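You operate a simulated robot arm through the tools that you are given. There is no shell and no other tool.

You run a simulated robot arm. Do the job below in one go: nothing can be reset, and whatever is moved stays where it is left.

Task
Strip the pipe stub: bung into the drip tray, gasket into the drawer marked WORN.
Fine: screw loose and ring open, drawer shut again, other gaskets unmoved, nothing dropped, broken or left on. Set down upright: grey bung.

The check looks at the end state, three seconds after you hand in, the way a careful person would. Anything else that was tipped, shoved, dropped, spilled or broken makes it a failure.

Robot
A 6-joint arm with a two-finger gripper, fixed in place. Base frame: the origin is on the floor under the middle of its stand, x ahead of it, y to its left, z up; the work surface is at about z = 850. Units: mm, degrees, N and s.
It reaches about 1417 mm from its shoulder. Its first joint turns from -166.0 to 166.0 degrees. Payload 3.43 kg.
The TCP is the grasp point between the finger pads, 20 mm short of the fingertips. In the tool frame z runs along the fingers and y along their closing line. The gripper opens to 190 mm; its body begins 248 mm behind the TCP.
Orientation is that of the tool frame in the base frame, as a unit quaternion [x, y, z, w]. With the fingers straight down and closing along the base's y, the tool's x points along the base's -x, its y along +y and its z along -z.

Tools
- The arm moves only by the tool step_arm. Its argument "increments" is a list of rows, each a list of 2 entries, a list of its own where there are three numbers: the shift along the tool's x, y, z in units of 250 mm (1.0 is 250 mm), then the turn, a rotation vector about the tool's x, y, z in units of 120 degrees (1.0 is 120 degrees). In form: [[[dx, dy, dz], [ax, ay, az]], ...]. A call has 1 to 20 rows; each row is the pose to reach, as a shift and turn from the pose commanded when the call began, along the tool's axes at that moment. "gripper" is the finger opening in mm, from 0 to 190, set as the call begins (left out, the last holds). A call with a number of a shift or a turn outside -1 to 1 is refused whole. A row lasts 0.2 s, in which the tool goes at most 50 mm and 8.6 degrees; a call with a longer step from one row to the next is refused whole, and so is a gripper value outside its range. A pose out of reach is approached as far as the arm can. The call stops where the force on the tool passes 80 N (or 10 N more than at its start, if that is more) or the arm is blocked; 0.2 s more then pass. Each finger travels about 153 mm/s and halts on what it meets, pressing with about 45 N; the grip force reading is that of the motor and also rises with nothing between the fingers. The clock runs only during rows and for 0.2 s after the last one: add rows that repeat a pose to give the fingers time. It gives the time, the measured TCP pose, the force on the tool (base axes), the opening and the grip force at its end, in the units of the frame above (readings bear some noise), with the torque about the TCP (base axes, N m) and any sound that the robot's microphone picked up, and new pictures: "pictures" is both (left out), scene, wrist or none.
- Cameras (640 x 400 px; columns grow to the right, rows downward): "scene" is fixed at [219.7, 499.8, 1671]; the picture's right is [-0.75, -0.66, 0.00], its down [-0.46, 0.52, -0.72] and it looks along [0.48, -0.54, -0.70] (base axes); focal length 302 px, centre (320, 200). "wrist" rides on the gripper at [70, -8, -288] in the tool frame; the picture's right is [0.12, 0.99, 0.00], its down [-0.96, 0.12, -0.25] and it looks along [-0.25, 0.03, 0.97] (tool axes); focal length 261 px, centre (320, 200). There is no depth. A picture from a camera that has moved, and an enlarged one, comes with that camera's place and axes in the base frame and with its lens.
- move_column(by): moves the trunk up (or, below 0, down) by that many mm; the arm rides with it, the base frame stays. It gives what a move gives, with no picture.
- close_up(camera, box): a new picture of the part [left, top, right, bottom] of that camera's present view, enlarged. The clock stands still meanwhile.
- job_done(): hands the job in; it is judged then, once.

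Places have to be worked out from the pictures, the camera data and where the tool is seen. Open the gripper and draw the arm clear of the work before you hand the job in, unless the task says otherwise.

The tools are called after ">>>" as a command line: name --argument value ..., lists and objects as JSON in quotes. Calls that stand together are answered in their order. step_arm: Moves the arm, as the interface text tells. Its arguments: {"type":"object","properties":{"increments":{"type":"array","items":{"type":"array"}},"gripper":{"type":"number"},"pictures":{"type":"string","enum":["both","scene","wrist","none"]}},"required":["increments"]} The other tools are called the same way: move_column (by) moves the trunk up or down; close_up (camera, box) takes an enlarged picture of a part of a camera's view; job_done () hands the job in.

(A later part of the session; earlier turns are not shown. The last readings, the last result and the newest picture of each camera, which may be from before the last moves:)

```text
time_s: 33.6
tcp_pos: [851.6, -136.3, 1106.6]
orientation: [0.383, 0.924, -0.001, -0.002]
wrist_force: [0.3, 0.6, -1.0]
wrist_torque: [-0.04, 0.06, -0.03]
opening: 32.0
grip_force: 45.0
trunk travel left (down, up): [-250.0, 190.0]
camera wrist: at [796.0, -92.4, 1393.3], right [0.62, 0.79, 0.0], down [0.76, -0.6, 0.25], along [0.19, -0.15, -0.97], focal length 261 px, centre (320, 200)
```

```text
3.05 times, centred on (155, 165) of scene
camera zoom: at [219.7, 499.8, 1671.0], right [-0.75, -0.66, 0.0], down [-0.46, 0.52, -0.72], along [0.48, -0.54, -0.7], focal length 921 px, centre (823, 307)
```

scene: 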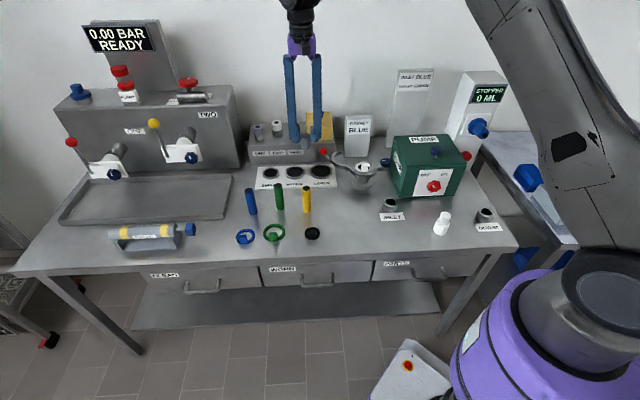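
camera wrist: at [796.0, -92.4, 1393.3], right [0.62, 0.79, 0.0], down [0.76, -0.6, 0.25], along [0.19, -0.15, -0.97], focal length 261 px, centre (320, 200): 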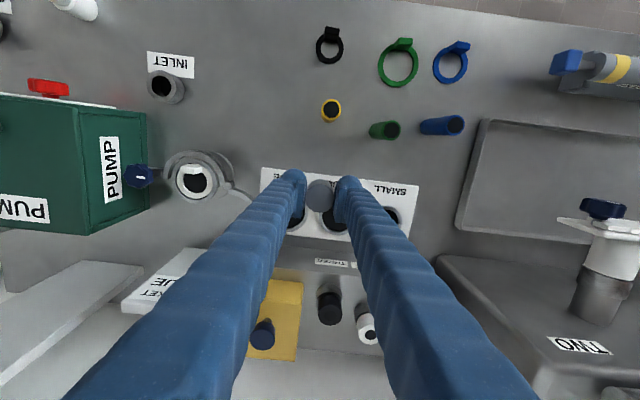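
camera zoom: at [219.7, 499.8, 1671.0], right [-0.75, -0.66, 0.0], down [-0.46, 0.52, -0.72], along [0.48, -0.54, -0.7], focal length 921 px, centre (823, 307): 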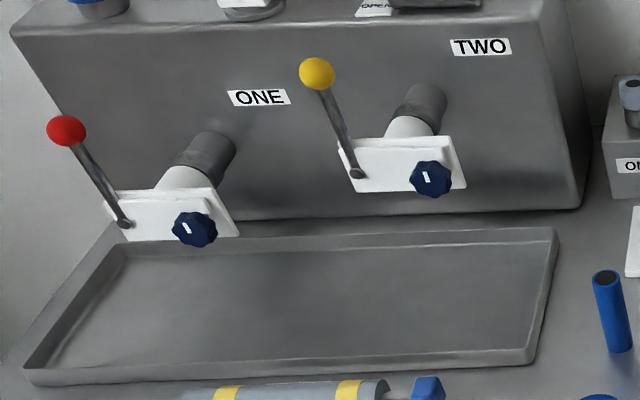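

Valve TWO's knob hangs over the tray at about (1124, 157, 1040), so I choose a spot near the tray's front-right corner, (1038.6, 176), well in front of it. I move there at the current height.

>>> step_arm --increments '[[[0.035, 0.14, 0], [0, 0, 0]], [[0.07, 0.28, 0], [0, 0, 0]], [[0.106, 0.42, 0], [0, 0, 0]], [[0.141, 0.56, 0], [0, 0, 0]], [[0.177, 0.708, 0], [0, 0, 0]]]' --pictures "none"

>>> step_arm --increments '[[[0.035, 0.14, 0], [0, 0, 0]], [[0.07, 0.28, 0], [0, 0, 0]], [[0.106, 0.42, 0], [0, 0, 0]], [[0.141, 0.56, 0], [0, 0, 0]], [[0.177, 0.708, 0], [0, 0, 0]], [[0.177, 0.708, 0], [0, 0, 0]]]'

>>> close_up --camera "wrist" --box '[220, 80, 480, 280]'

>>> close_up --camera "scene" --box '[130, 60, 290, 220]'

```text
time_s: 34.8
tcp_pos: [944.4, 19.6, 1105.4]
orientation: [0.383, 0.924, 0.0, -0.001]
wrist_force: [1.0, 0.0, -0.6]
wrist_torque: [-0.04, 0.02, 0.0]
opening: 31.9
grip_force: 45.0
trunk travel left (down, up): [-250.0, 190.0]
```

```text
time_s: 36.2
tcp_pos: [991.4, 169.8, 1095.8]
orientation: [0.382, 0.924, 0.0, 0.0]
wrist_force: [-0.2, 0.7, -1.4]
wrist_torque: [-0.19, -0.03, 0.01]
opening: 31.6
grip_force: 44.5
out of reach, approached as far as the arm can: row 3, 4, 5, 6
trunk travel left (down, up): [-250.0, 190.0]
camera wrist: at [934.5, 213.2, 1382.7], right [0.62, 0.79, 0.0], down [0.76, -0.6, 0.25], along [0.19, -0.15, -0.97], focal length 261 px, centre (320, 200)
```

scene: 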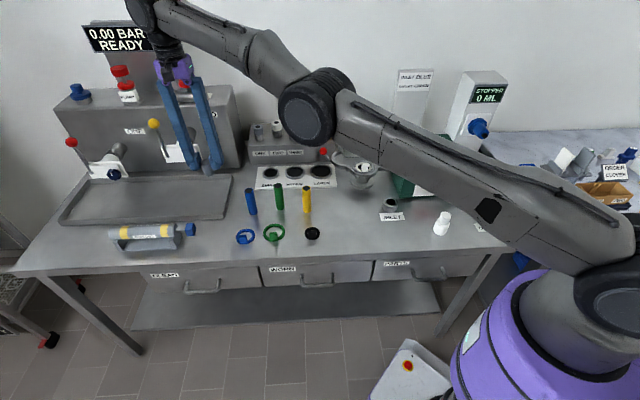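
wrist: 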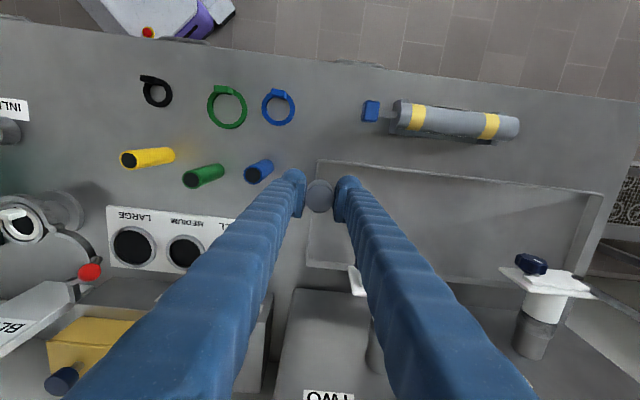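

```text
2.00 times, centred on (350, 180) of wrist
camera zoom: at [934.5, 213.2, 1382.7], right [0.62, 0.79, 0.0], down [0.76, -0.6, 0.25], along [0.19, -0.15, -0.97], focal length 521 px, centre (260, 240)
```

zoom: 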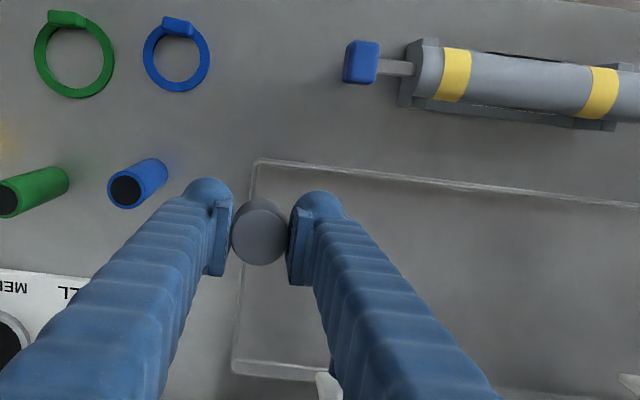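

```text
2.50 times, centred on (210, 140) of scene
camera zoom: at [219.7, 499.8, 1671.0], right [-0.75, -0.66, 0.0], down [-0.46, 0.52, -0.72], along [0.48, -0.54, -0.7], focal length 756 px, centre (595, 350)
```

zoom: 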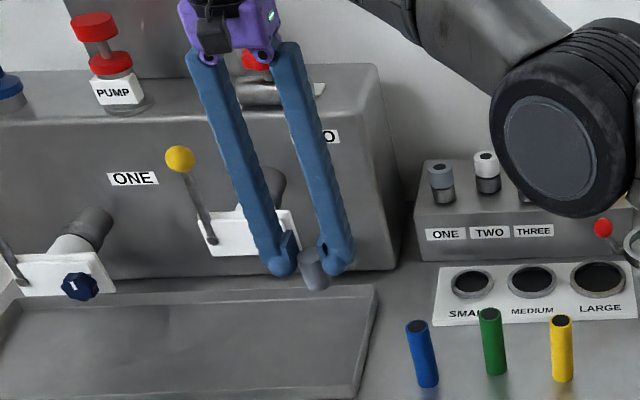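

The arm ran out of reach at this height, stopping at (991, 170, 1096). Lowering should give more horizontal reach; I lower a bit first to see how the reach and commanded reference behave.

>>> step_arm --increments '[[[0, 0, 0.1], [0, 0, 0]], [[0, 0, 0.2], [0, 0, 0]], [[0, 0, 0.3], [0, 0, 0]], [[0, 0, 0.4], [0, 0, 0]]]'

>>> close_up --camera "wrist" --box '[220, 80, 480, 280]'

```text
time_s: 37.2
tcp_pos: [1007.0, 170.2, 998.7]
orientation: [0.383, 0.924, -0.002, -0.003]
wrist_force: [-0.1, 0.1, -1.7]
wrist_torque: [-0.02, 0.06, -0.02]
opening: 31.6
grip_force: 44.7
out of reach, approached as far as the arm can: row 2, 3, 4
trunk travel left (down, up): [-250.0, 190.0]
camera wrist: at [952.1, 214.8, 1284.6], right [0.62, 0.79, 0.0], down [0.76, -0.6, 0.24], along [0.19, -0.15, -0.97], focal length 261 px, centre (320, 200)
```

scene: 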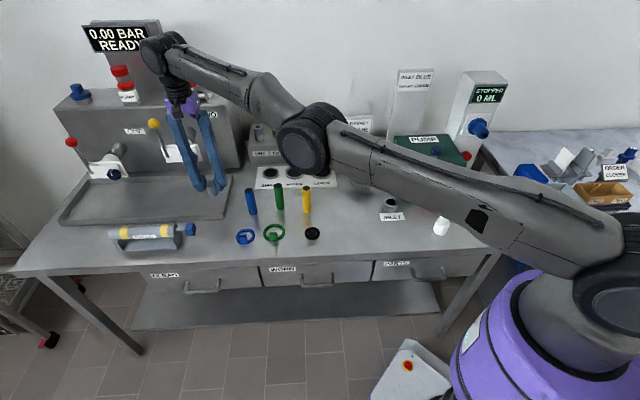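
wrist: 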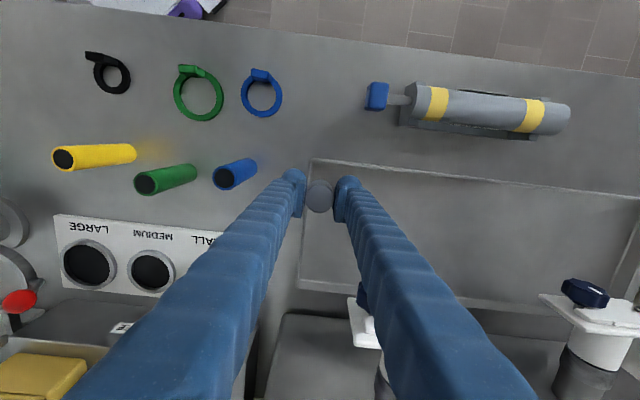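

```text
2.00 times, centred on (350, 180) of wrist
camera zoom: at [952.1, 214.8, 1284.6], right [0.62, 0.79, 0.0], down [0.76, -0.6, 0.24], along [0.19, -0.15, -0.97], focal length 521 px, centre (260, 240)
```

zoom: 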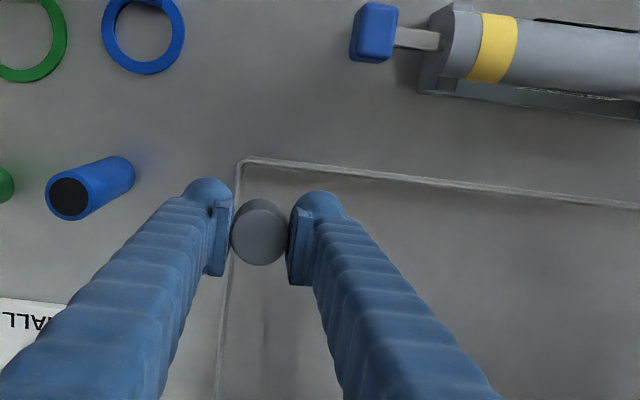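

The reach limit for a straight-down gripper is about 1027 mm radius, while my spot is at 1053 mm. I zoom in on the tray's near corner to see how much usable floor lies within reach.

>>> close_up --camera "scene" --box '[195, 165, 245, 225]'

>>> close_up --camera "wrist" --box '[290, 145, 390, 225]'

```text
6.67 times, centred on (220, 195) of scene
camera zoom: at [219.7, 499.8, 1671.0], right [-0.75, -0.66, 0.0], down [-0.46, 0.52, -0.72], along [0.48, -0.54, -0.7], focal length 2015 px, centre (987, 233)
```

zoom: 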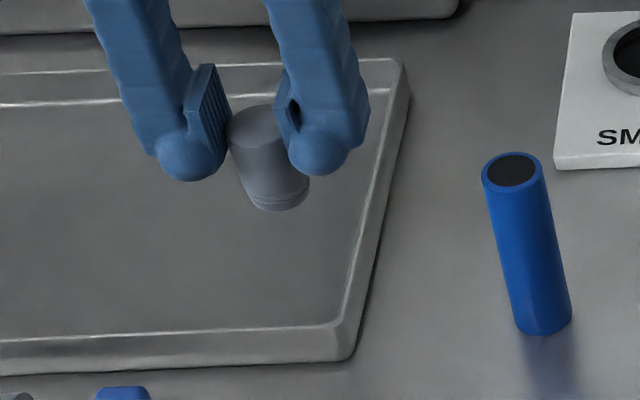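

```text
5.00 times, centred on (340, 185) of wrist
camera zoom: at [952.1, 214.8, 1284.6], right [0.62, 0.79, 0.0], down [0.76, -0.6, 0.24], along [0.19, -0.15, -0.97], focal length 1303 px, centre (220, 275)
```

zoom: 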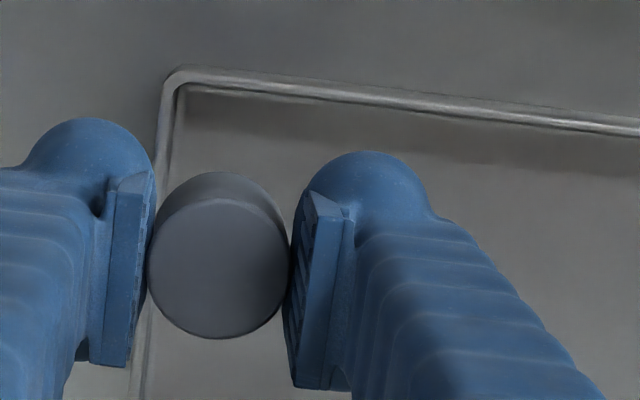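

Only a sliver of tray floor is within straight-down reach, so I will set the bung upright on a free bit of bench near (650, -150), regrip it with the gripper leaning outward, and then place it. First I go back up and over.

>>> step_arm --increments '[[[0, 0, -0.2], [0, 0, 0]], [[0, 0, -0.4], [0, 0, 0]], [[0.016, -0.18, -0.4], [0, 0, 0]], [[0.032, -0.37, -0.4], [0, 0, 0]], [[0.048, -0.56, -0.4], [0, 0, 0]], [[0.064, -0.75, -0.4], [0, 0, 0]], [[0.08, -0.94, -0.4], [0, 0, 0]]]' --pictures "none"

>>> step_arm --increments '[[[0.016, -0.18, 0], [0, 0, 0]], [[0.032, -0.37, 0], [0, 0, 0]], [[0.048, -0.56, 0], [0, 0, 0]], [[0.064, -0.75, 0], [0, 0, 0]], [[0.08, -0.94, 0], [0, 0, 0]], [[0.097, -1.0, 0], [0, 0, 0]]]'

```text
time_s: 38.8
tcp_pos: [989.7, 128.2, 1113.0]
orientation: [0.383, 0.924, -0.001, -0.002]
wrist_force: [1.0, -0.5, -1.0]
wrist_torque: [-0.02, 0.03, 0.0]
opening: 31.8
grip_force: 44.7
out of reach, approached as far as the arm can: row 1, 2, 3, 4, 5, 6, 7
trunk travel left (down, up): [-250.0, 190.0]
```

```text
time_s: 40.2
tcp_pos: [987.2, 90.0, 1134.2]
orientation: [0.383, 0.924, -0.002, -0.003]
wrist_force: [-0.1, 0.6, -1.9]
wrist_torque: [-0.05, 0.0, -0.01]
opening: 31.9
grip_force: 45.2
out of reach, approached as far as the arm can: row 1, 2, 3, 4, 5, 6
trunk travel left (down, up): [-250.0, 190.0]
camera wrist: at [932.7, 135.2, 1422.1], right [0.62, 0.79, 0.0], down [0.76, -0.6, 0.24], along [0.19, -0.15, -0.97], focal length 261 px, centre (320, 200)
```

scene: 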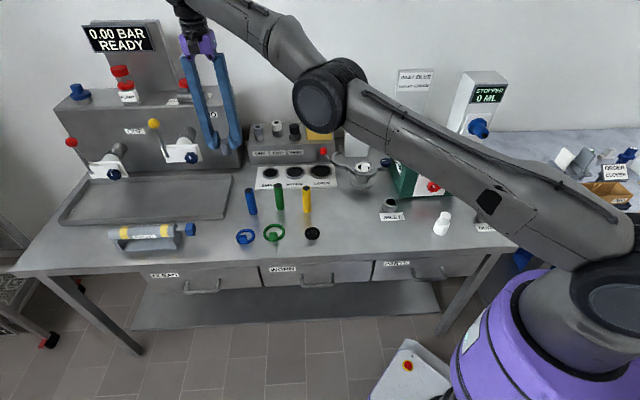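
wrist: 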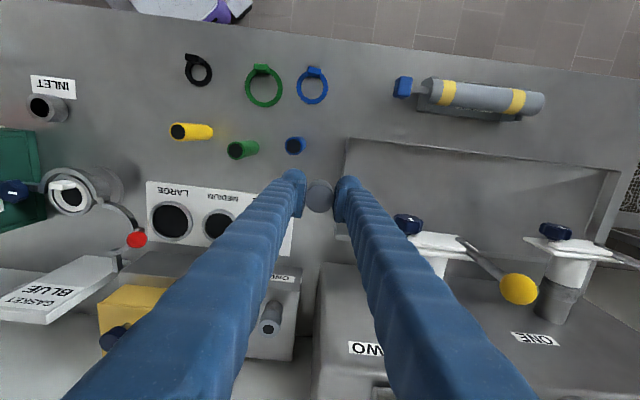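

The arm seems caught near its straight-elbow limit and is retracting only slowly toward the commanded pose. I hold the command for a few rows to see how it converges.

>>> step_arm --increments '[[[0, 0, 0], [0, 0, 0]], [[0, 0, 0], [0, 0, 0]]]'

```text
time_s: 40.8
tcp_pos: [987.2, 90.4, 1134.9]
orientation: [0.383, 0.924, -0.001, -0.002]
wrist_force: [-0.2, 0.6, -1.0]
wrist_torque: [-0.03, 0.0, -0.02]
opening: 31.7
grip_force: 45.0
trunk travel left (down, up): [-250.0, 190.0]
camera wrist: at [932.6, 134.9, 1422.2], right [0.62, 0.79, 0.0], down [0.76, -0.6, 0.24], along [0.19, -0.15, -0.97], focal length 261 px, centre (320, 200)
```

scene: 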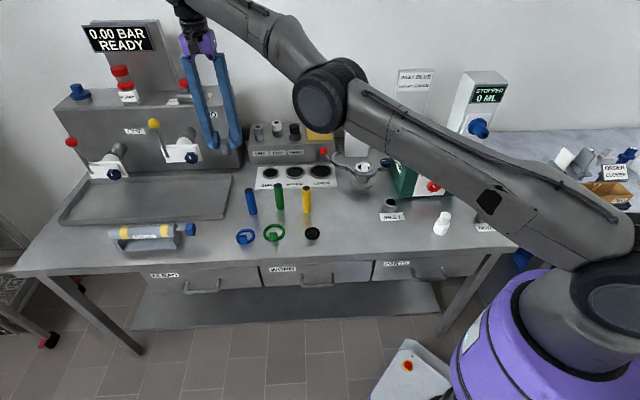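
wrist: 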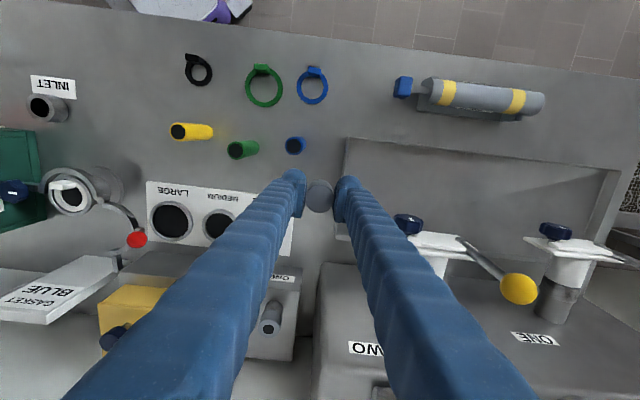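

The reference follows the reachable pose, so I just need to bend the elbow gently. I command small inward steps toward the base.

>>> step_arm --increments '[[[0.0154, -0.0185, 0], [0, 0, 0]], [[0.0308, -0.037, 0], [0, 0, 0]], [[0.0462, -0.0555, 0], [0, 0, 0]], [[0.0616, -0.074, 0], [0, 0, 0]], [[0.077, -0.0925, 0], [0, 0, 0]], [[0.0924, -0.111, 0], [0, 0, 0]]]' --pictures "none"

```text
time_s: 42.2
tcp_pos: [986.5, 90.1, 1136.6]
orientation: [0.382, 0.924, -0.001, -0.003]
wrist_force: [0.8, -0.6, -1.1]
wrist_torque: [-0.01, -0.01, 0.01]
opening: 31.6
grip_force: 45.0
out of reach, approached as far as the arm can: row 1, 2, 3, 4, 5, 6
trunk travel left (down, up): [-250.0, 190.0]
```

Still stuck; I look at the arm's posture to understand which joint is limiting.

>>> close_up --camera "scene" --box '[150, 0, 640, 320]'

>>> close_up --camera "scene" --box '[160, 0, 400, 150]'

```text
1.25 times, centred on (395, 160) of scene
camera zoom: at [219.7, 499.8, 1671.0], right [-0.75, -0.66, 0.0], down [-0.46, 0.52, -0.72], along [0.48, -0.54, -0.7], focal length 378 px, centre (226, 250)
```

zoom: 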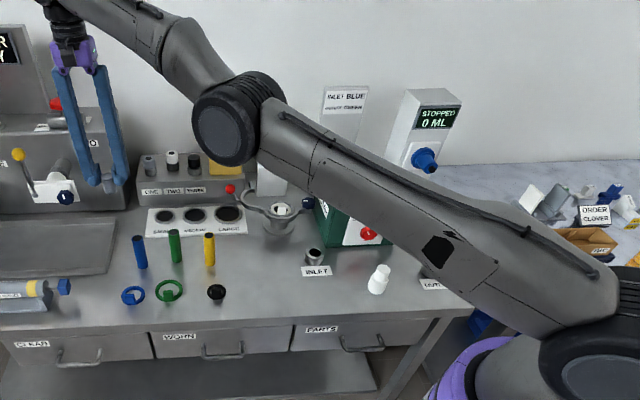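

```text
2.67 times, centred on (280, 75) of scene
camera zoom: at [219.7, 499.8, 1671.0], right [-0.75, -0.66, 0.0], down [-0.46, 0.52, -0.72], along [0.48, -0.54, -0.7], focal length 806 px, centre (427, 533)
```

zoom: 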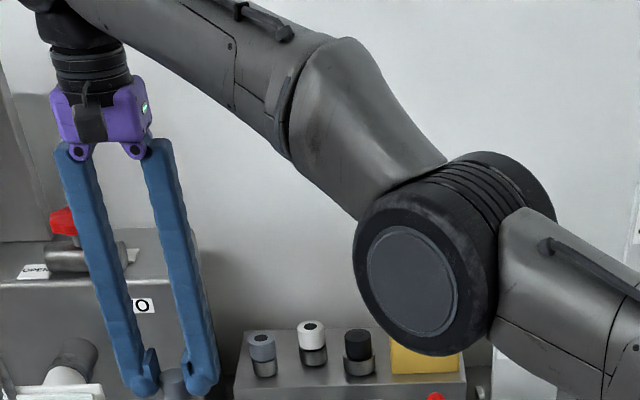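

The elbow appears to be exactly straight (probably at its limit), so upward and inward commands can't bend it. A downward move should bend it first; there is room to go down 100 mm here, so I try that.

>>> step_arm --increments '[[[0, 0, 0.08], [0, 0, 0]], [[0, 0, 0.16], [0, 0, 0]], [[0, 0, 0.24], [0, 0, 0]], [[0, 0, 0.32], [0, 0, 0]]]'

```text
time_s: 43.2
tcp_pos: [1003.7, 91.1, 1067.0]
orientation: [0.382, 0.924, -0.002, -0.003]
wrist_force: [0.4, 0.2, -0.8]
wrist_torque: [0.02, -0.03, 0.0]
opening: 31.8
grip_force: 45.4
out of reach, approached as far as the arm can: row 1, 2, 3, 4
trunk travel left (down, up): [-250.0, 190.0]
camera wrist: at [949.7, 135.9, 1354.4], right [0.62, 0.79, 0.0], down [0.76, -0.6, 0.24], along [0.19, -0.15, -0.97], focal length 261 px, centre (320, 200)
```

scene: 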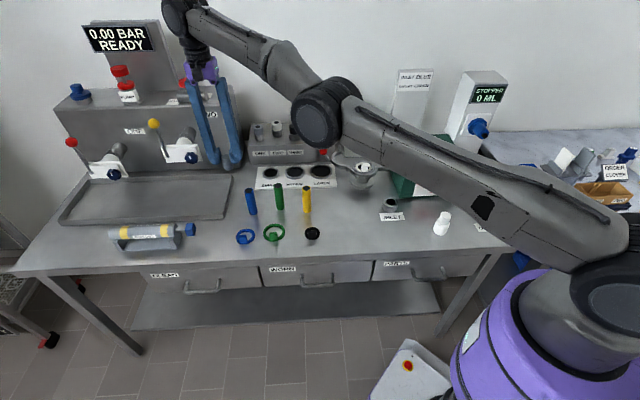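
wrist: 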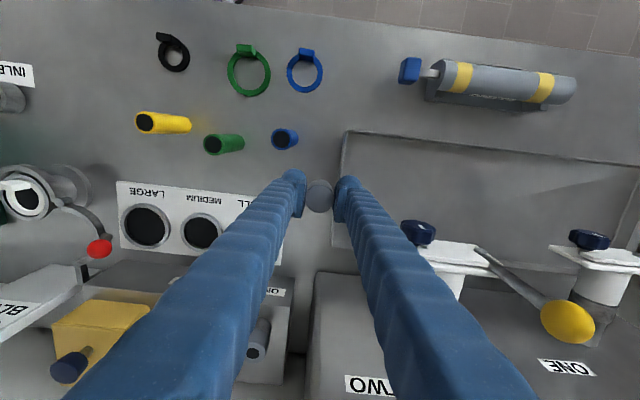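

The extension radius stays constant, which suggests the elbow has just slipped past straight to a limit on the wrong side. I first push slightly outward to straighten it fully.

>>> step_arm --increments '[[[-0.0256, 0.0307, 0], [0, 0, 0]], [[-0.0513, 0.0614, 0], [0, 0, 0]], [[-0.0769, 0.0922, 0], [0, 0, 0]]]' --pictures "none"

```text
time_s: 44.0
tcp_pos: [1008.4, 91.2, 1064.8]
orientation: [0.383, 0.924, 0.0, 0.0]
wrist_force: [-1.2, -0.2, -0.5]
wrist_torque: [0.01, 0.02, 0.03]
opening: 31.6
grip_force: 45.3
out of reach, approached as far as the arm can: row 1, 2, 3
trunk travel left (down, up): [-250.0, 190.0]
```

Now fully straight and the orientation is exact again. I move up and inward while tilting the fingertips slightly toward the base, which should bend the elbow the correct way.

>>> step_arm --increments '[[[0.0866, -0.1038, -0.0636], [0.0256, 0.0214, 0]], [[0.2037, -0.2442, -0.1344], [0.0512, 0.0427, 0]], [[0.3185, -0.3819, -0.1824], [0.064, 0.0534, 0]]]'

```text
time_s: 44.8
tcp_pos: [911.5, 83.2, 1125.3]
orientation: [0.381, 0.919, -0.047, -0.09]
wrist_force: [0.2, 0.8, -0.6]
wrist_torque: [-0.03, 0.05, 0.02]
opening: 31.6
grip_force: 44.9
out of reach, approached as far as the arm can: row 2, 3
trunk travel left (down, up): [-250.0, 190.0]
camera wrist: at [914.8, 132.2, 1414.7], right [0.6, 0.79, -0.14], down [0.8, -0.6, 0.1], along [0.0, -0.17, -0.99], focal length 261 px, centre (320, 200)
```

scene: 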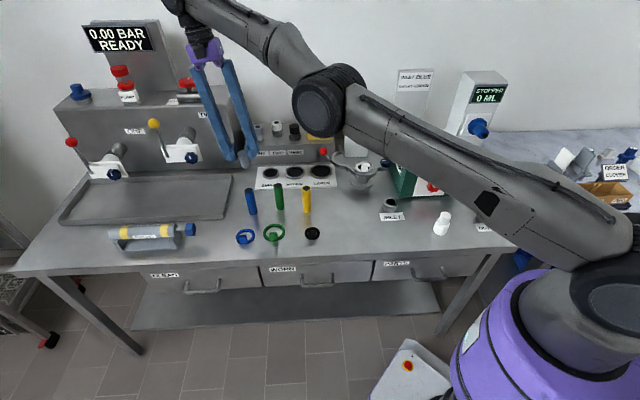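
wrist: 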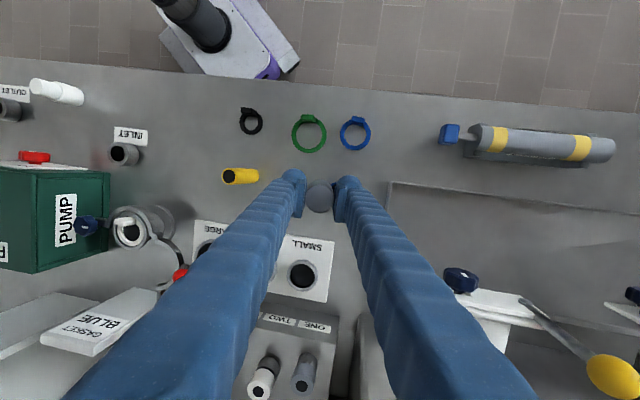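

The arm moved inward partly. I test whether plain inward steps now work.

>>> step_arm --increments '[[[0.025, -0.03, 0.008], [0, 0, 0]], [[0.05, -0.06, 0.016], [0, 0, 0]], [[0.075, -0.09, 0.024], [0, 0, 0]]]' --pictures "none"

```text
time_s: 45.6
tcp_pos: [914.0, 81.8, 1131.3]
orientation: [0.381, 0.92, -0.044, -0.084]
wrist_force: [-0.7, 0.2, -0.8]
wrist_torque: [0.0, 0.05, -0.01]
opening: 31.6
grip_force: 44.9
out of reach, approached as far as the arm can: row 1, 2, 3
trunk travel left (down, up): [-250.0, 190.0]
```

Still caught on the wrong side. I straighten the elbow again with a stronger outward push, then will apply a bigger tilt before moving inward.

>>> step_arm --increments '[[[-0.03, 0.036, -0.01], [0, 0, 0]], [[-0.06, 0.072, -0.02], [0, 0, 0]], [[-0.09, 0.108, -0.03], [0, 0, 0]], [[-0.12, 0.144, -0.04], [0, 0, 0]], [[-0.15, 0.18, -0.05], [0, 0, 0]]]' --pictures "none"

```text
time_s: 46.8
tcp_pos: [922.6, 83.2, 1130.1]
orientation: [0.381, 0.921, -0.042, -0.077]
wrist_force: [0.0, -0.2, -0.6]
wrist_torque: [0.03, 0.02, -0.02]
opening: 31.8
grip_force: 45.2
out of reach, approached as far as the arm can: row 1, 2, 3, 4, 5
trunk travel left (down, up): [-250.0, 190.0]
```

I now tilt the tool in larger steps with the wrist held near full reach, then move inward, to force the elbow over to the right side.

>>> step_arm --increments '[[[0.1226, -0.1465, -0.0123], [0.048, 0.04, 0]], [[0.243, -0.2905, -0.0493], [0.0961, 0.0801, 0]], [[0.3665, -0.4382, -0.0751], [0.1281, 0.1068, 0]], [[0.4729, -0.5652, -0.0457], [0.1281, 0.1068, 0]], [[0.587, -0.7012, -0.0142], [0.1281, 0.1068, 0]]]'

```text
time_s: 48.0
tcp_pos: [695.8, 62.1, 1176.4]
orientation: [0.371, 0.892, -0.119, -0.229]
wrist_force: [0.2, -0.5, -0.3]
wrist_torque: [0.0, -0.15, 0.04]
opening: 31.7
grip_force: 44.8
out of reach, approached as far as the arm can: row 1, 2, 3
trunk travel left (down, up): [-250.0, 190.0]
camera wrist: at [789.6, 120.2, 1450.7], right [0.53, 0.78, -0.34], down [0.79, -0.6, -0.14], along [-0.31, -0.2, -0.93], focal length 261 px, centre (320, 200)
```

scene: 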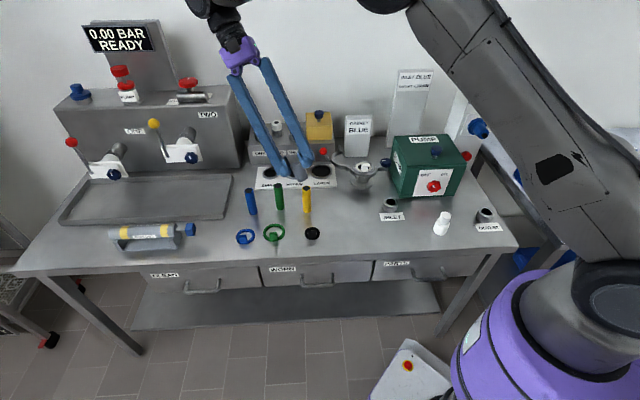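
wrist: 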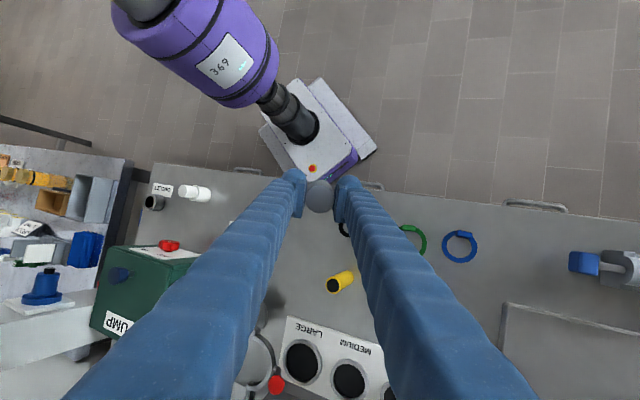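

Freed: the elbow is bent normally again and the bung is still firmly held. I now return the tool to vertical while moving above the free bench spot (650, -150).

>>> step_arm --increments '[[[-0.1028, -0.0926, 0.0767], [-0.032, -0.0267, 0]], [[-0.2055, -0.1852, 0.1534], [-0.064, -0.0534, 0]], [[-0.3083, -0.2778, 0.2302], [-0.096, -0.08, 0]], [[-0.4111, -0.3703, 0.3069], [-0.128, -0.1067, 0]], [[-0.5138, -0.4629, 0.3836], [-0.16, -0.1334, 0]], [[-0.6166, -0.5555, 0.4603], [-0.1921, -0.1601, 0]], [[-0.6166, -0.5555, 0.4603], [-0.1921, -0.1601, 0]]]'

```text
time_s: 49.6
tcp_pos: [650.3, -150.9, 1077.9]
orientation: [0.383, 0.924, 0.001, -0.001]
wrist_force: [-0.7, -0.9, -0.6]
wrist_torque: [0.13, -0.01, 0.03]
opening: 31.7
grip_force: 44.8
trunk travel left (down, up): [-250.0, 190.0]
camera wrist: at [594.9, -106.1, 1365.2], right [0.62, 0.79, 0.0], down [0.76, -0.6, 0.25], along [0.19, -0.15, -0.97], focal length 261 px, centre (320, 200)
```

scene: 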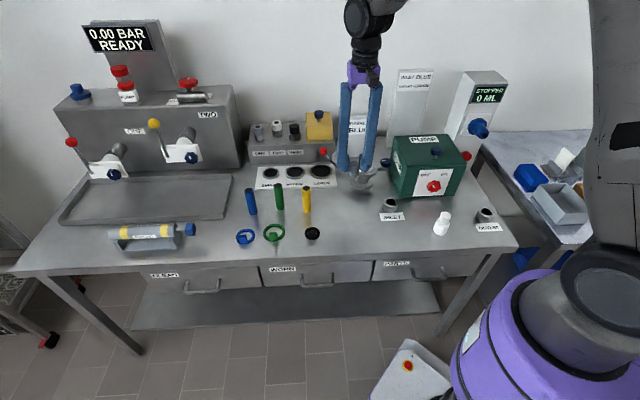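
wrist: 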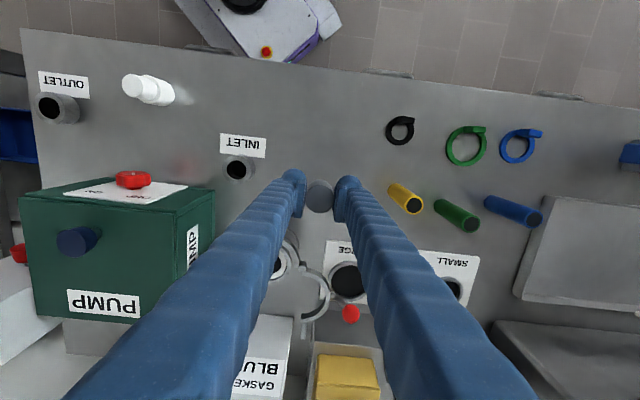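

Vertical again above a clear patch. I turn the fingers to close roughly along base y and descend to just above the bench.

>>> step_arm --increments '[[[0, 0, 0.08], [0, 0, -0.065]], [[0, 0, 0.16], [0, 0, -0.13]], [[0, 0, 0.24], [0, 0, -0.195]], [[0, 0, 0.32], [0, 0, -0.26]], [[0, 0, 0.4], [0, 0, -0.325]], [[0, 0, 0.48], [0, 0, -0.39]], [[0, 0, 0.56], [0, 0, -0.455]], [[0, 0, 0.66], [0, 0, -0.455]], [[0, 0, 0.66], [0, 0, -0.455]]]'

>>> close_up --camera "scene" --box '[320, 160, 400, 240]'

```text
time_s: 51.6
tcp_pos: [651.7, -149.8, 914.9]
orientation: [-0.083, 0.997, 0.0, 0.001]
wrist_force: [-0.6, -0.4, -1.0]
wrist_torque: [0.01, -0.01, 0.0]
opening: 31.6
grip_force: 45.3
trunk travel left (down, up): [-250.0, 190.0]
camera wrist: at [583.7, -169.1, 1201.6], right [-0.28, 0.96, 0.0], down [0.93, 0.27, 0.25], along [0.24, 0.07, -0.97], focal length 261 px, centre (320, 200)
```

scene: 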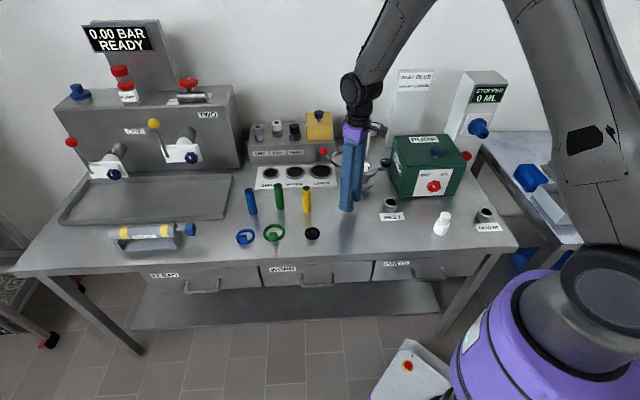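
wrist: 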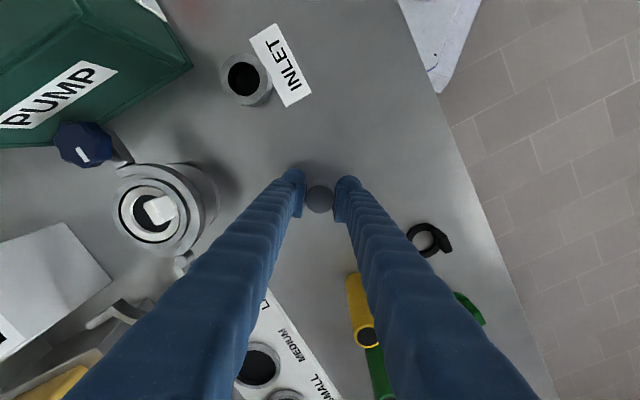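

```text
5.00 times, centred on (360, 200) of scene
camera zoom: at [219.7, 499.8, 1671.0], right [-0.75, -0.66, 0.0], down [-0.46, 0.52, -0.72], along [0.48, -0.54, -0.7], focal length 1511 px, centre (120, 200)
```

zoom: 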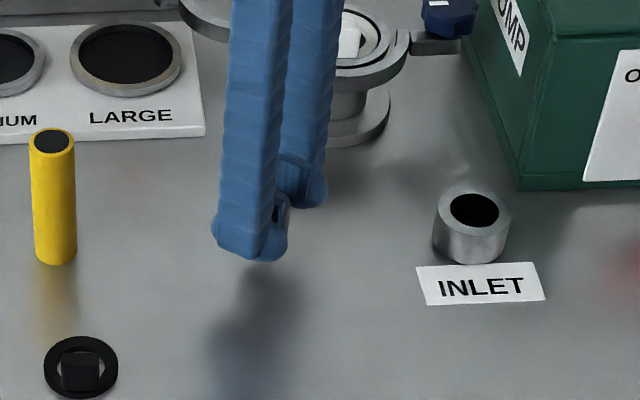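

TCP at 915; bung bottom should be about 10–14 mm above the bench. I lower in small steps checking force.

>>> step_arm --increments '[[[0, 0, 0.016], [0, 0, 0]], [[0, 0, 0.032], [0, 0, 0]]]' --pictures "none"

>>> step_arm --increments '[[[0, 0, 0.008], [0, 0, 0]], [[0, 0, 0.008], [0, 0, 0]]]' --pictures "none"

>>> step_arm --increments '[[[0, 0, 0.008], [0, 0, 0]], [[0, 0, 0.008], [0, 0, 0]]]' --pictures "none"

```text
time_s: 52.2
tcp_pos: [651.5, -149.6, 906.5]
orientation: [-0.084, 0.996, -0.001, 0.0]
wrist_force: [-0.1, -1.0, -1.6]
wrist_torque: [0.0, 0.04, 0.01]
opening: 31.7
grip_force: 45.3
trunk travel left (down, up): [-250.0, 190.0]
```

```text
time_s: 52.8
tcp_pos: [651.4, -149.5, 903.5]
orientation: [-0.084, 0.996, -0.001, -0.001]
wrist_force: [0.2, 0.4, -0.7]
wrist_torque: [-0.01, 0.0, 0.0]
opening: 31.6
grip_force: 44.5
trunk travel left (down, up): [-250.0, 190.0]
```

```text
time_s: 53.4
tcp_pos: [651.3, -148.8, 902.3]
orientation: [-0.084, 0.997, 0.0, -0.001]
wrist_force: [-0.2, 0.3, -1.5]
wrist_torque: [0.03, -0.01, 0.01]
opening: 31.2
grip_force: 45.3
trunk travel left (down, up): [-250.0, 190.0]
```

>>> close_up --camera "wrist" --box '[280, 160, 360, 230]'

>>> step_arm --increments '[[[0, 0, 0.006], [0, 0, 0]], [[0, 0, 0.006], [0, 0, 0]]]' --pictures "none"

>>> step_arm --increments '[[[0, 0, 0.006], [0, 0, 0]], [[0, 0, 0.006], [0, 0, 0]]]' --pictures "none"

```text
5.71 times, centred on (320, 195) of wrist
camera zoom: at [583.6, -169.0, 1189.2], right [-0.28, 0.96, 0.0], down [0.93, 0.27, 0.25], along [0.24, 0.07, -0.97], focal length 1489 px, centre (320, 229)
```

zoom: 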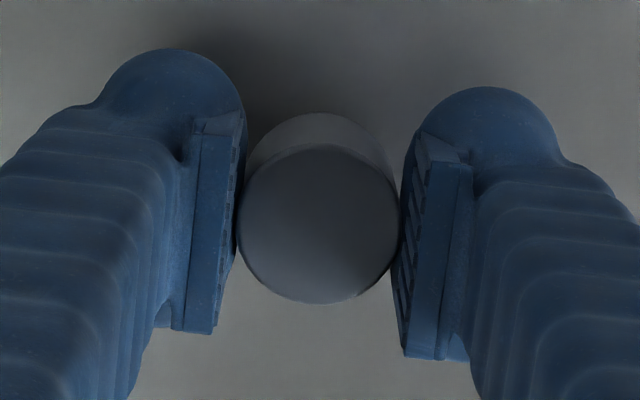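

```text
time_s: 54.0
tcp_pos: [652.7, -149.1, 899.6]
orientation: [-0.084, 0.996, -0.001, -0.001]
wrist_force: [0.6, 0.1, -0.9]
wrist_torque: [0.01, 0.02, -0.01]
opening: 31.6
grip_force: 45.2
trunk travel left (down, up): [-250.0, 190.0]
```

```text
time_s: 54.6
tcp_pos: [651.7, -149.8, 899.4]
orientation: [-0.083, 0.997, 0.001, 0.0]
wrist_force: [-1.1, 0.4, 7.3]
wrist_torque: [-0.02, 0.01, -0.04]
opening: 31.8
grip_force: 45.1
trunk travel left (down, up): [-250.0, 190.0]
```

Contact at TCP ≈899 (7 N), so the bung stands on the bench with its base about 49 mm below the TCP. I release and rise straight up.

>>> step_arm --increments '[[[0, 0, 0], [0, 0, 0]], [[0, 0, 0], [0, 0, 0]], [[0, 0, -0.08], [0, 0, 0]], [[0, 0, -0.2], [0, 0, 0]], [[0, 0, -0.36], [0, 0, 0]], [[0, 0, -0.48], [0, 0, 0]]]' --gripper 64

>>> close_up --camera "scene" --box '[320, 160, 400, 240]'

>>> close_up --camera "wrist" --box '[260, 140, 380, 250]'

```text
time_s: 56.0
tcp_pos: [651.7, -149.2, 1020.1]
orientation: [-0.084, 0.997, 0.0, -0.001]
wrist_force: [-0.1, -0.2, 0.1]
wrist_torque: [-0.01, -0.06, -0.04]
opening: 64.1
grip_force: 0.1
trunk travel left (down, up): [-250.0, 190.0]
camera wrist: at [583.1, -168.4, 1307.2], right [-0.28, 0.96, 0.0], down [0.93, 0.27, 0.25], along [0.24, 0.07, -0.97], focal length 261 px, centre (320, 200)
```

scene: 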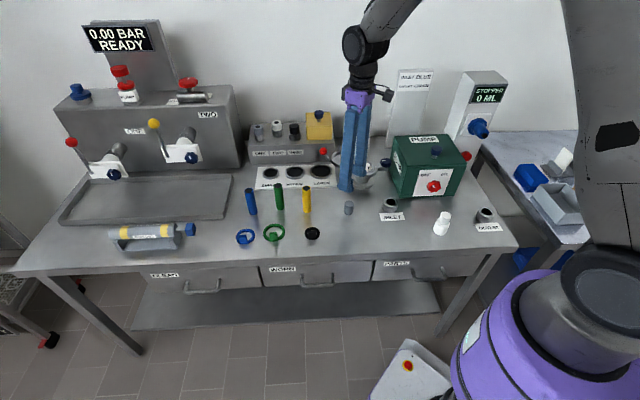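
wrist: 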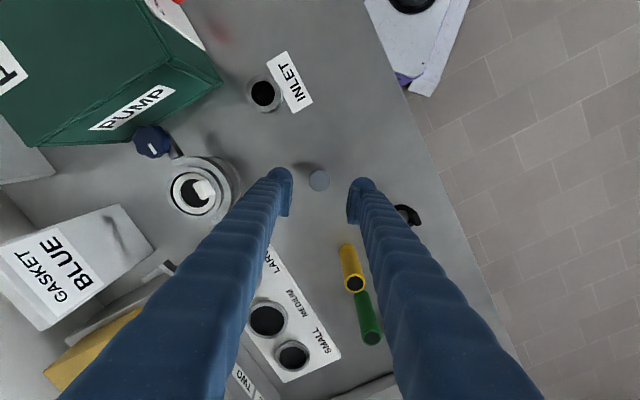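

```text
5.00 times, centred on (360, 200) of scene
camera zoom: at [219.7, 499.8, 1671.0], right [-0.75, -0.66, 0.0], down [-0.46, 0.52, -0.72], along [0.48, -0.54, -0.7], focal length 1511 px, centre (120, 200)
```

zoom: 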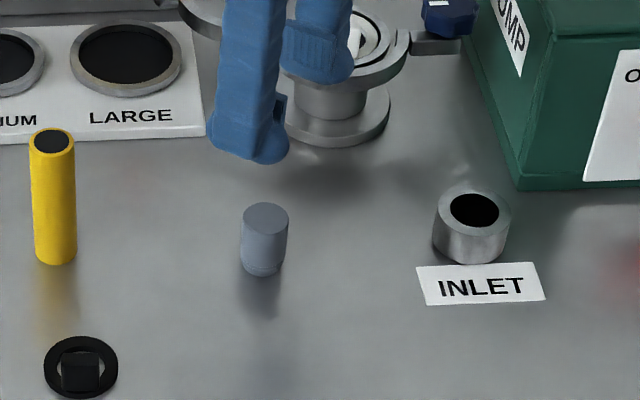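

```text
3.64 times, centred on (320, 195) of wrist
camera zoom: at [583.1, -168.4, 1307.2], right [-0.28, 0.96, 0.0], down [0.93, 0.27, 0.25], along [0.24, 0.07, -0.97], focal length 948 px, centre (320, 218)
```

zoom: 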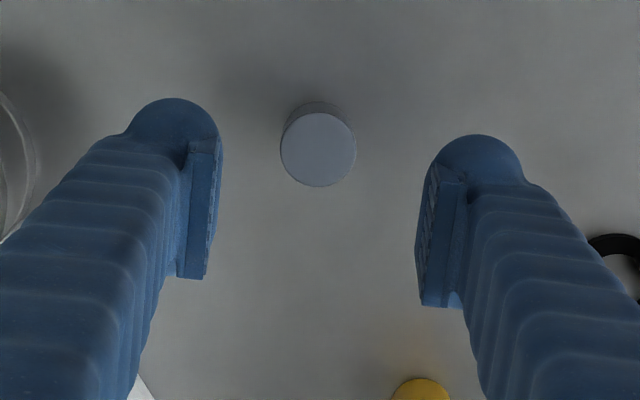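

The bung stands upright. I tilt the gripper 20° (tips outward, about its closing axis), lower it around the bung, and grip again.

>>> step_arm --increments '[[[0, 0, 0.08], [0, -0.06, 0]], [[0, 0, 0.16], [0, -0.12, 0]], [[0, 0, 0.24], [0, -0.1667, 0]], [[0, 0, 0.34], [0, -0.1667, 0]], [[0, 0, 0.44], [0, -0.1667, 0]], [[0, 0, 0.51], [0, -0.1667, 0]], [[0, 0, 0.51], [0, -0.1667, 0]]]'

>>> close_up --camera "scene" --box '[320, 160, 400, 240]'

>>> close_up --camera "wrist" --box '[260, 140, 380, 250]'

```text
time_s: 57.6
tcp_pos: [651.8, -149.9, 891.5]
orientation: [-0.083, 0.981, 0.015, 0.172]
wrist_force: [-0.1, 1.1, -0.1]
wrist_torque: [0.04, 0.0, 0.01]
opening: 64.1
grip_force: 0.0
out of reach, approached as far as the arm can: row 3
trunk travel left (down, up): [-250.0, 190.0]
camera wrist: at [490.6, -185.0, 1136.9], right [-0.28, 0.96, -0.04], down [0.79, 0.25, 0.56], along [0.55, 0.12, -0.83], focal length 261 px, centre (320, 200)
```

scene: 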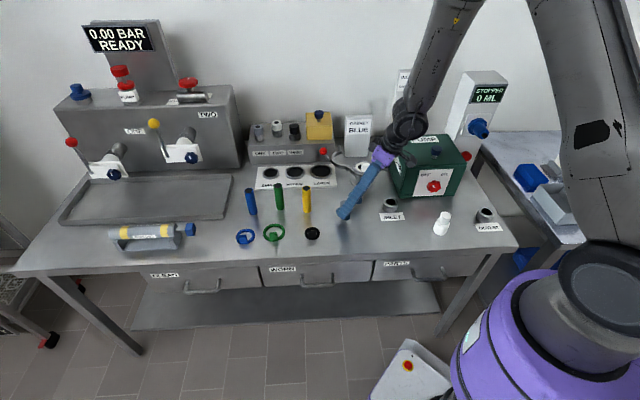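
wrist: 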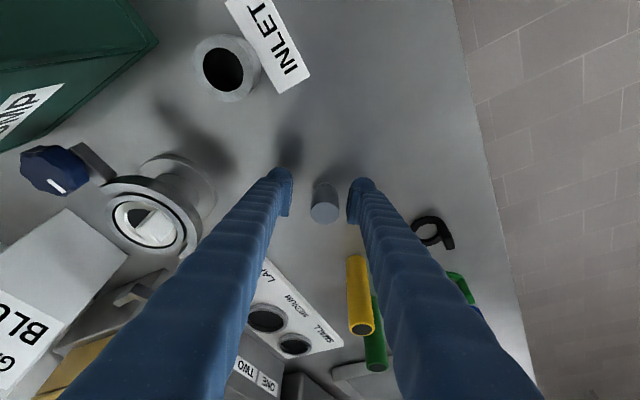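

```text
5.00 times, centred on (360, 200) of scene
camera zoom: at [219.7, 499.8, 1671.0], right [-0.75, -0.66, 0.0], down [-0.46, 0.52, -0.72], along [0.48, -0.54, -0.7], focal length 1511 px, centre (120, 200)
```

zoom: 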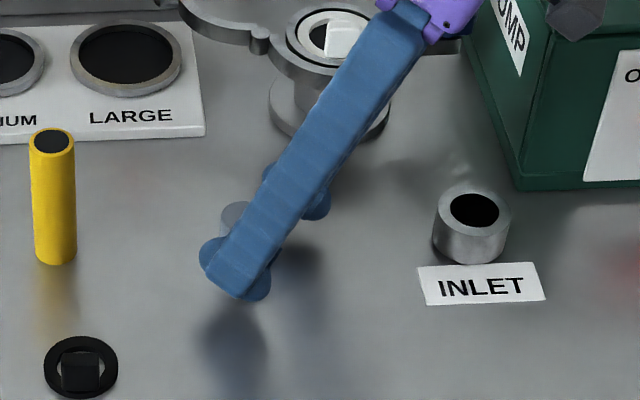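

```text
3.64 times, centred on (320, 195) of wrist
camera zoom: at [490.6, -185.0, 1136.9], right [-0.28, 0.96, -0.04], down [0.79, 0.25, 0.56], along [0.55, 0.12, -0.83], focal length 948 px, centre (320, 218)
```

zoom: 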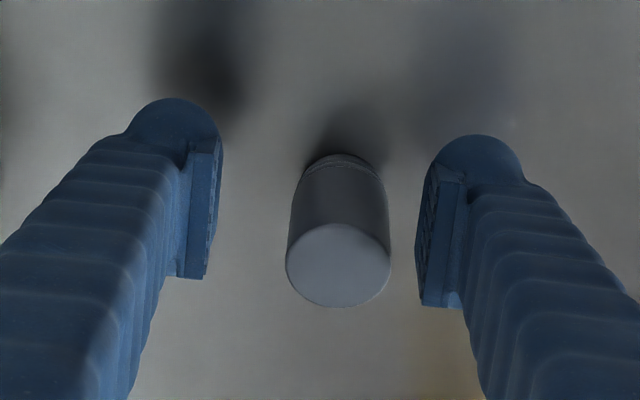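

The bung looks several millimetres off-centre between the pads, so I check it more closely before gripping.

>>> close_up --camera "scene" --box '[335, 190, 385, 230]'

>>> close_up --camera "wrist" --box '[285, 160, 365, 230]'

```text
10.00 times, centred on (360, 210) of scene
camera zoom: at [219.7, 499.8, 1671.0], right [-0.75, -0.66, 0.0], down [-0.46, 0.52, -0.72], along [0.48, -0.54, -0.7], focal length 3023 px, centre (-80, 100)
```

zoom: 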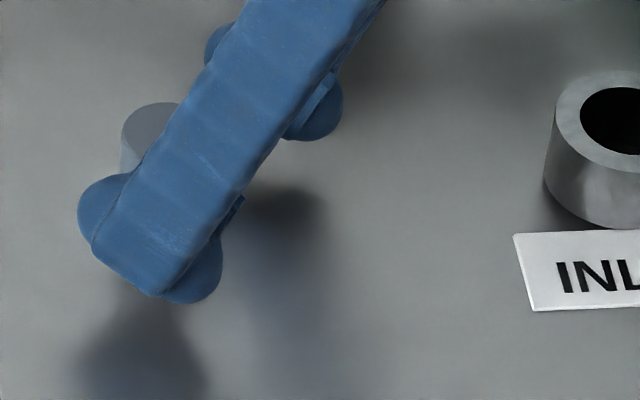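

```text
5.71 times, centred on (325, 195) of wrist
camera zoom: at [490.6, -185.0, 1136.9], right [-0.28, 0.96, -0.04], down [0.79, 0.25, 0.56], along [0.55, 0.12, -0.83], focal length 1489 px, centre (291, 229)
```

zoom: 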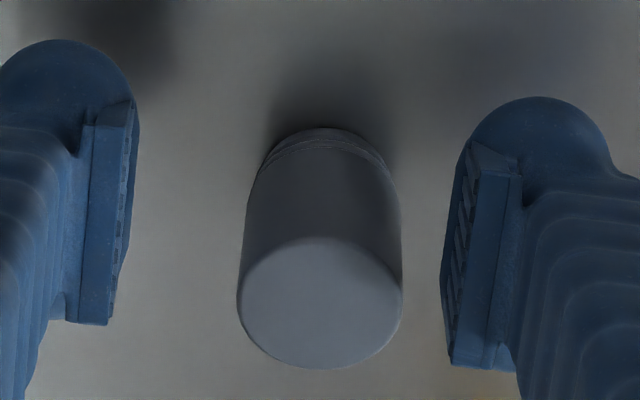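

The bung shifted slightly (still upright) to about (659, -140), evidently nudged during the tilt. I recentre the open gripper on it.

>>> step_arm --increments '[[[-0.0162, 0.0174, 0.0059], [0, 0, 0]], [[-0.0323, 0.0348, 0.0118], [0, 0, 0]]]' --pictures "wrist"

>>> close_up --camera "wrist" --box '[285, 160, 365, 230]'

>>> close_up --camera "scene" --box '[335, 190, 385, 230]'

```text
time_s: 58.2
tcp_pos: [658.3, -140.1, 891.0]
orientation: [-0.082, 0.982, 0.014, 0.172]
wrist_force: [0.4, -1.2, 0.1]
wrist_torque: [-0.02, 0.0, -0.02]
opening: 64.0
grip_force: 0.0
trunk travel left (down, up): [-250.0, 190.0]
camera wrist: at [497.7, -174.6, 1137.0], right [-0.28, 0.96, -0.04], down [0.79, 0.25, 0.56], along [0.55, 0.12, -0.83], focal length 261 px, centre (320, 200)
```

wrist: 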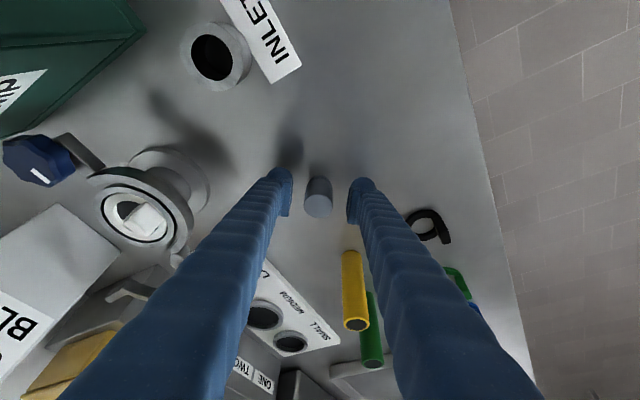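

```text
5.71 times, centred on (325, 195) of wrist
camera zoom: at [497.7, -174.6, 1137.0], right [-0.28, 0.96, -0.04], down [0.79, 0.25, 0.56], along [0.55, 0.12, -0.83], focal length 1489 px, centre (291, 229)
```

zoom: 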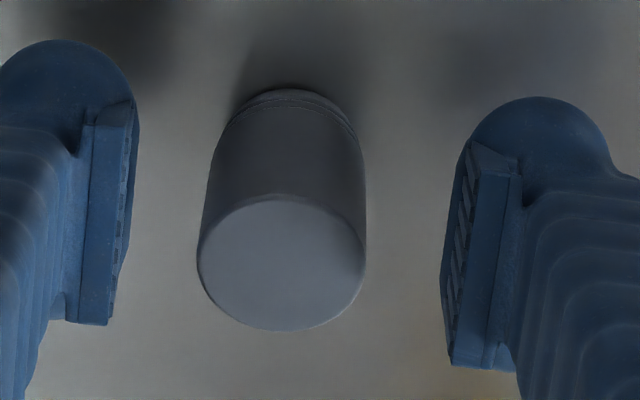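

```text
10.00 times, centred on (360, 210) of scene
camera zoom: at [219.7, 499.8, 1671.0], right [-0.75, -0.66, 0.0], down [-0.46, 0.52, -0.72], along [0.48, -0.54, -0.7], focal length 3023 px, centre (-80, 100)
```

zoom: 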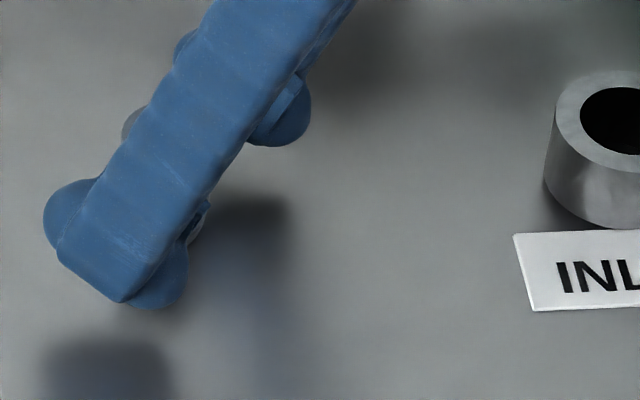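

Centred. I close on it, then lift a little and check.

>>> step_arm --increments '[[[0, 0, 0], [0, 0, 0]], [[0, 0, 0], [0, 0, 0]], [[0, 0, 0], [0, 0, 0]]]' --gripper 20 --pictures "none"

>>> close_up --camera "wrist" --box '[285, 160, 365, 230]'

```text
time_s: 59.0
tcp_pos: [658.9, -140.8, 892.0]
orientation: [-0.081, 0.982, 0.014, 0.172]
wrist_force: [-0.1, -0.7, 0.3]
wrist_torque: [-0.01, -0.02, 0.05]
opening: 32.3
grip_force: 45.3
trunk travel left (down, up): [-250.0, 190.0]
```

```text
5.71 times, centred on (325, 195) of wrist
camera zoom: at [497.8, -174.7, 1137.0], right [-0.28, 0.96, -0.04], down [0.79, 0.25, 0.56], along [0.55, 0.12, -0.83], focal length 1489 px, centre (291, 229)
```

zoom: 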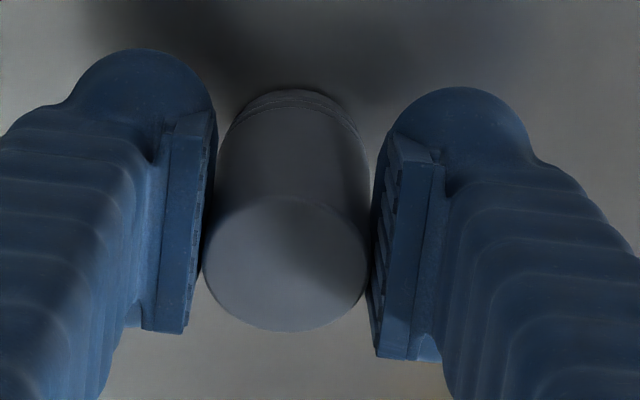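

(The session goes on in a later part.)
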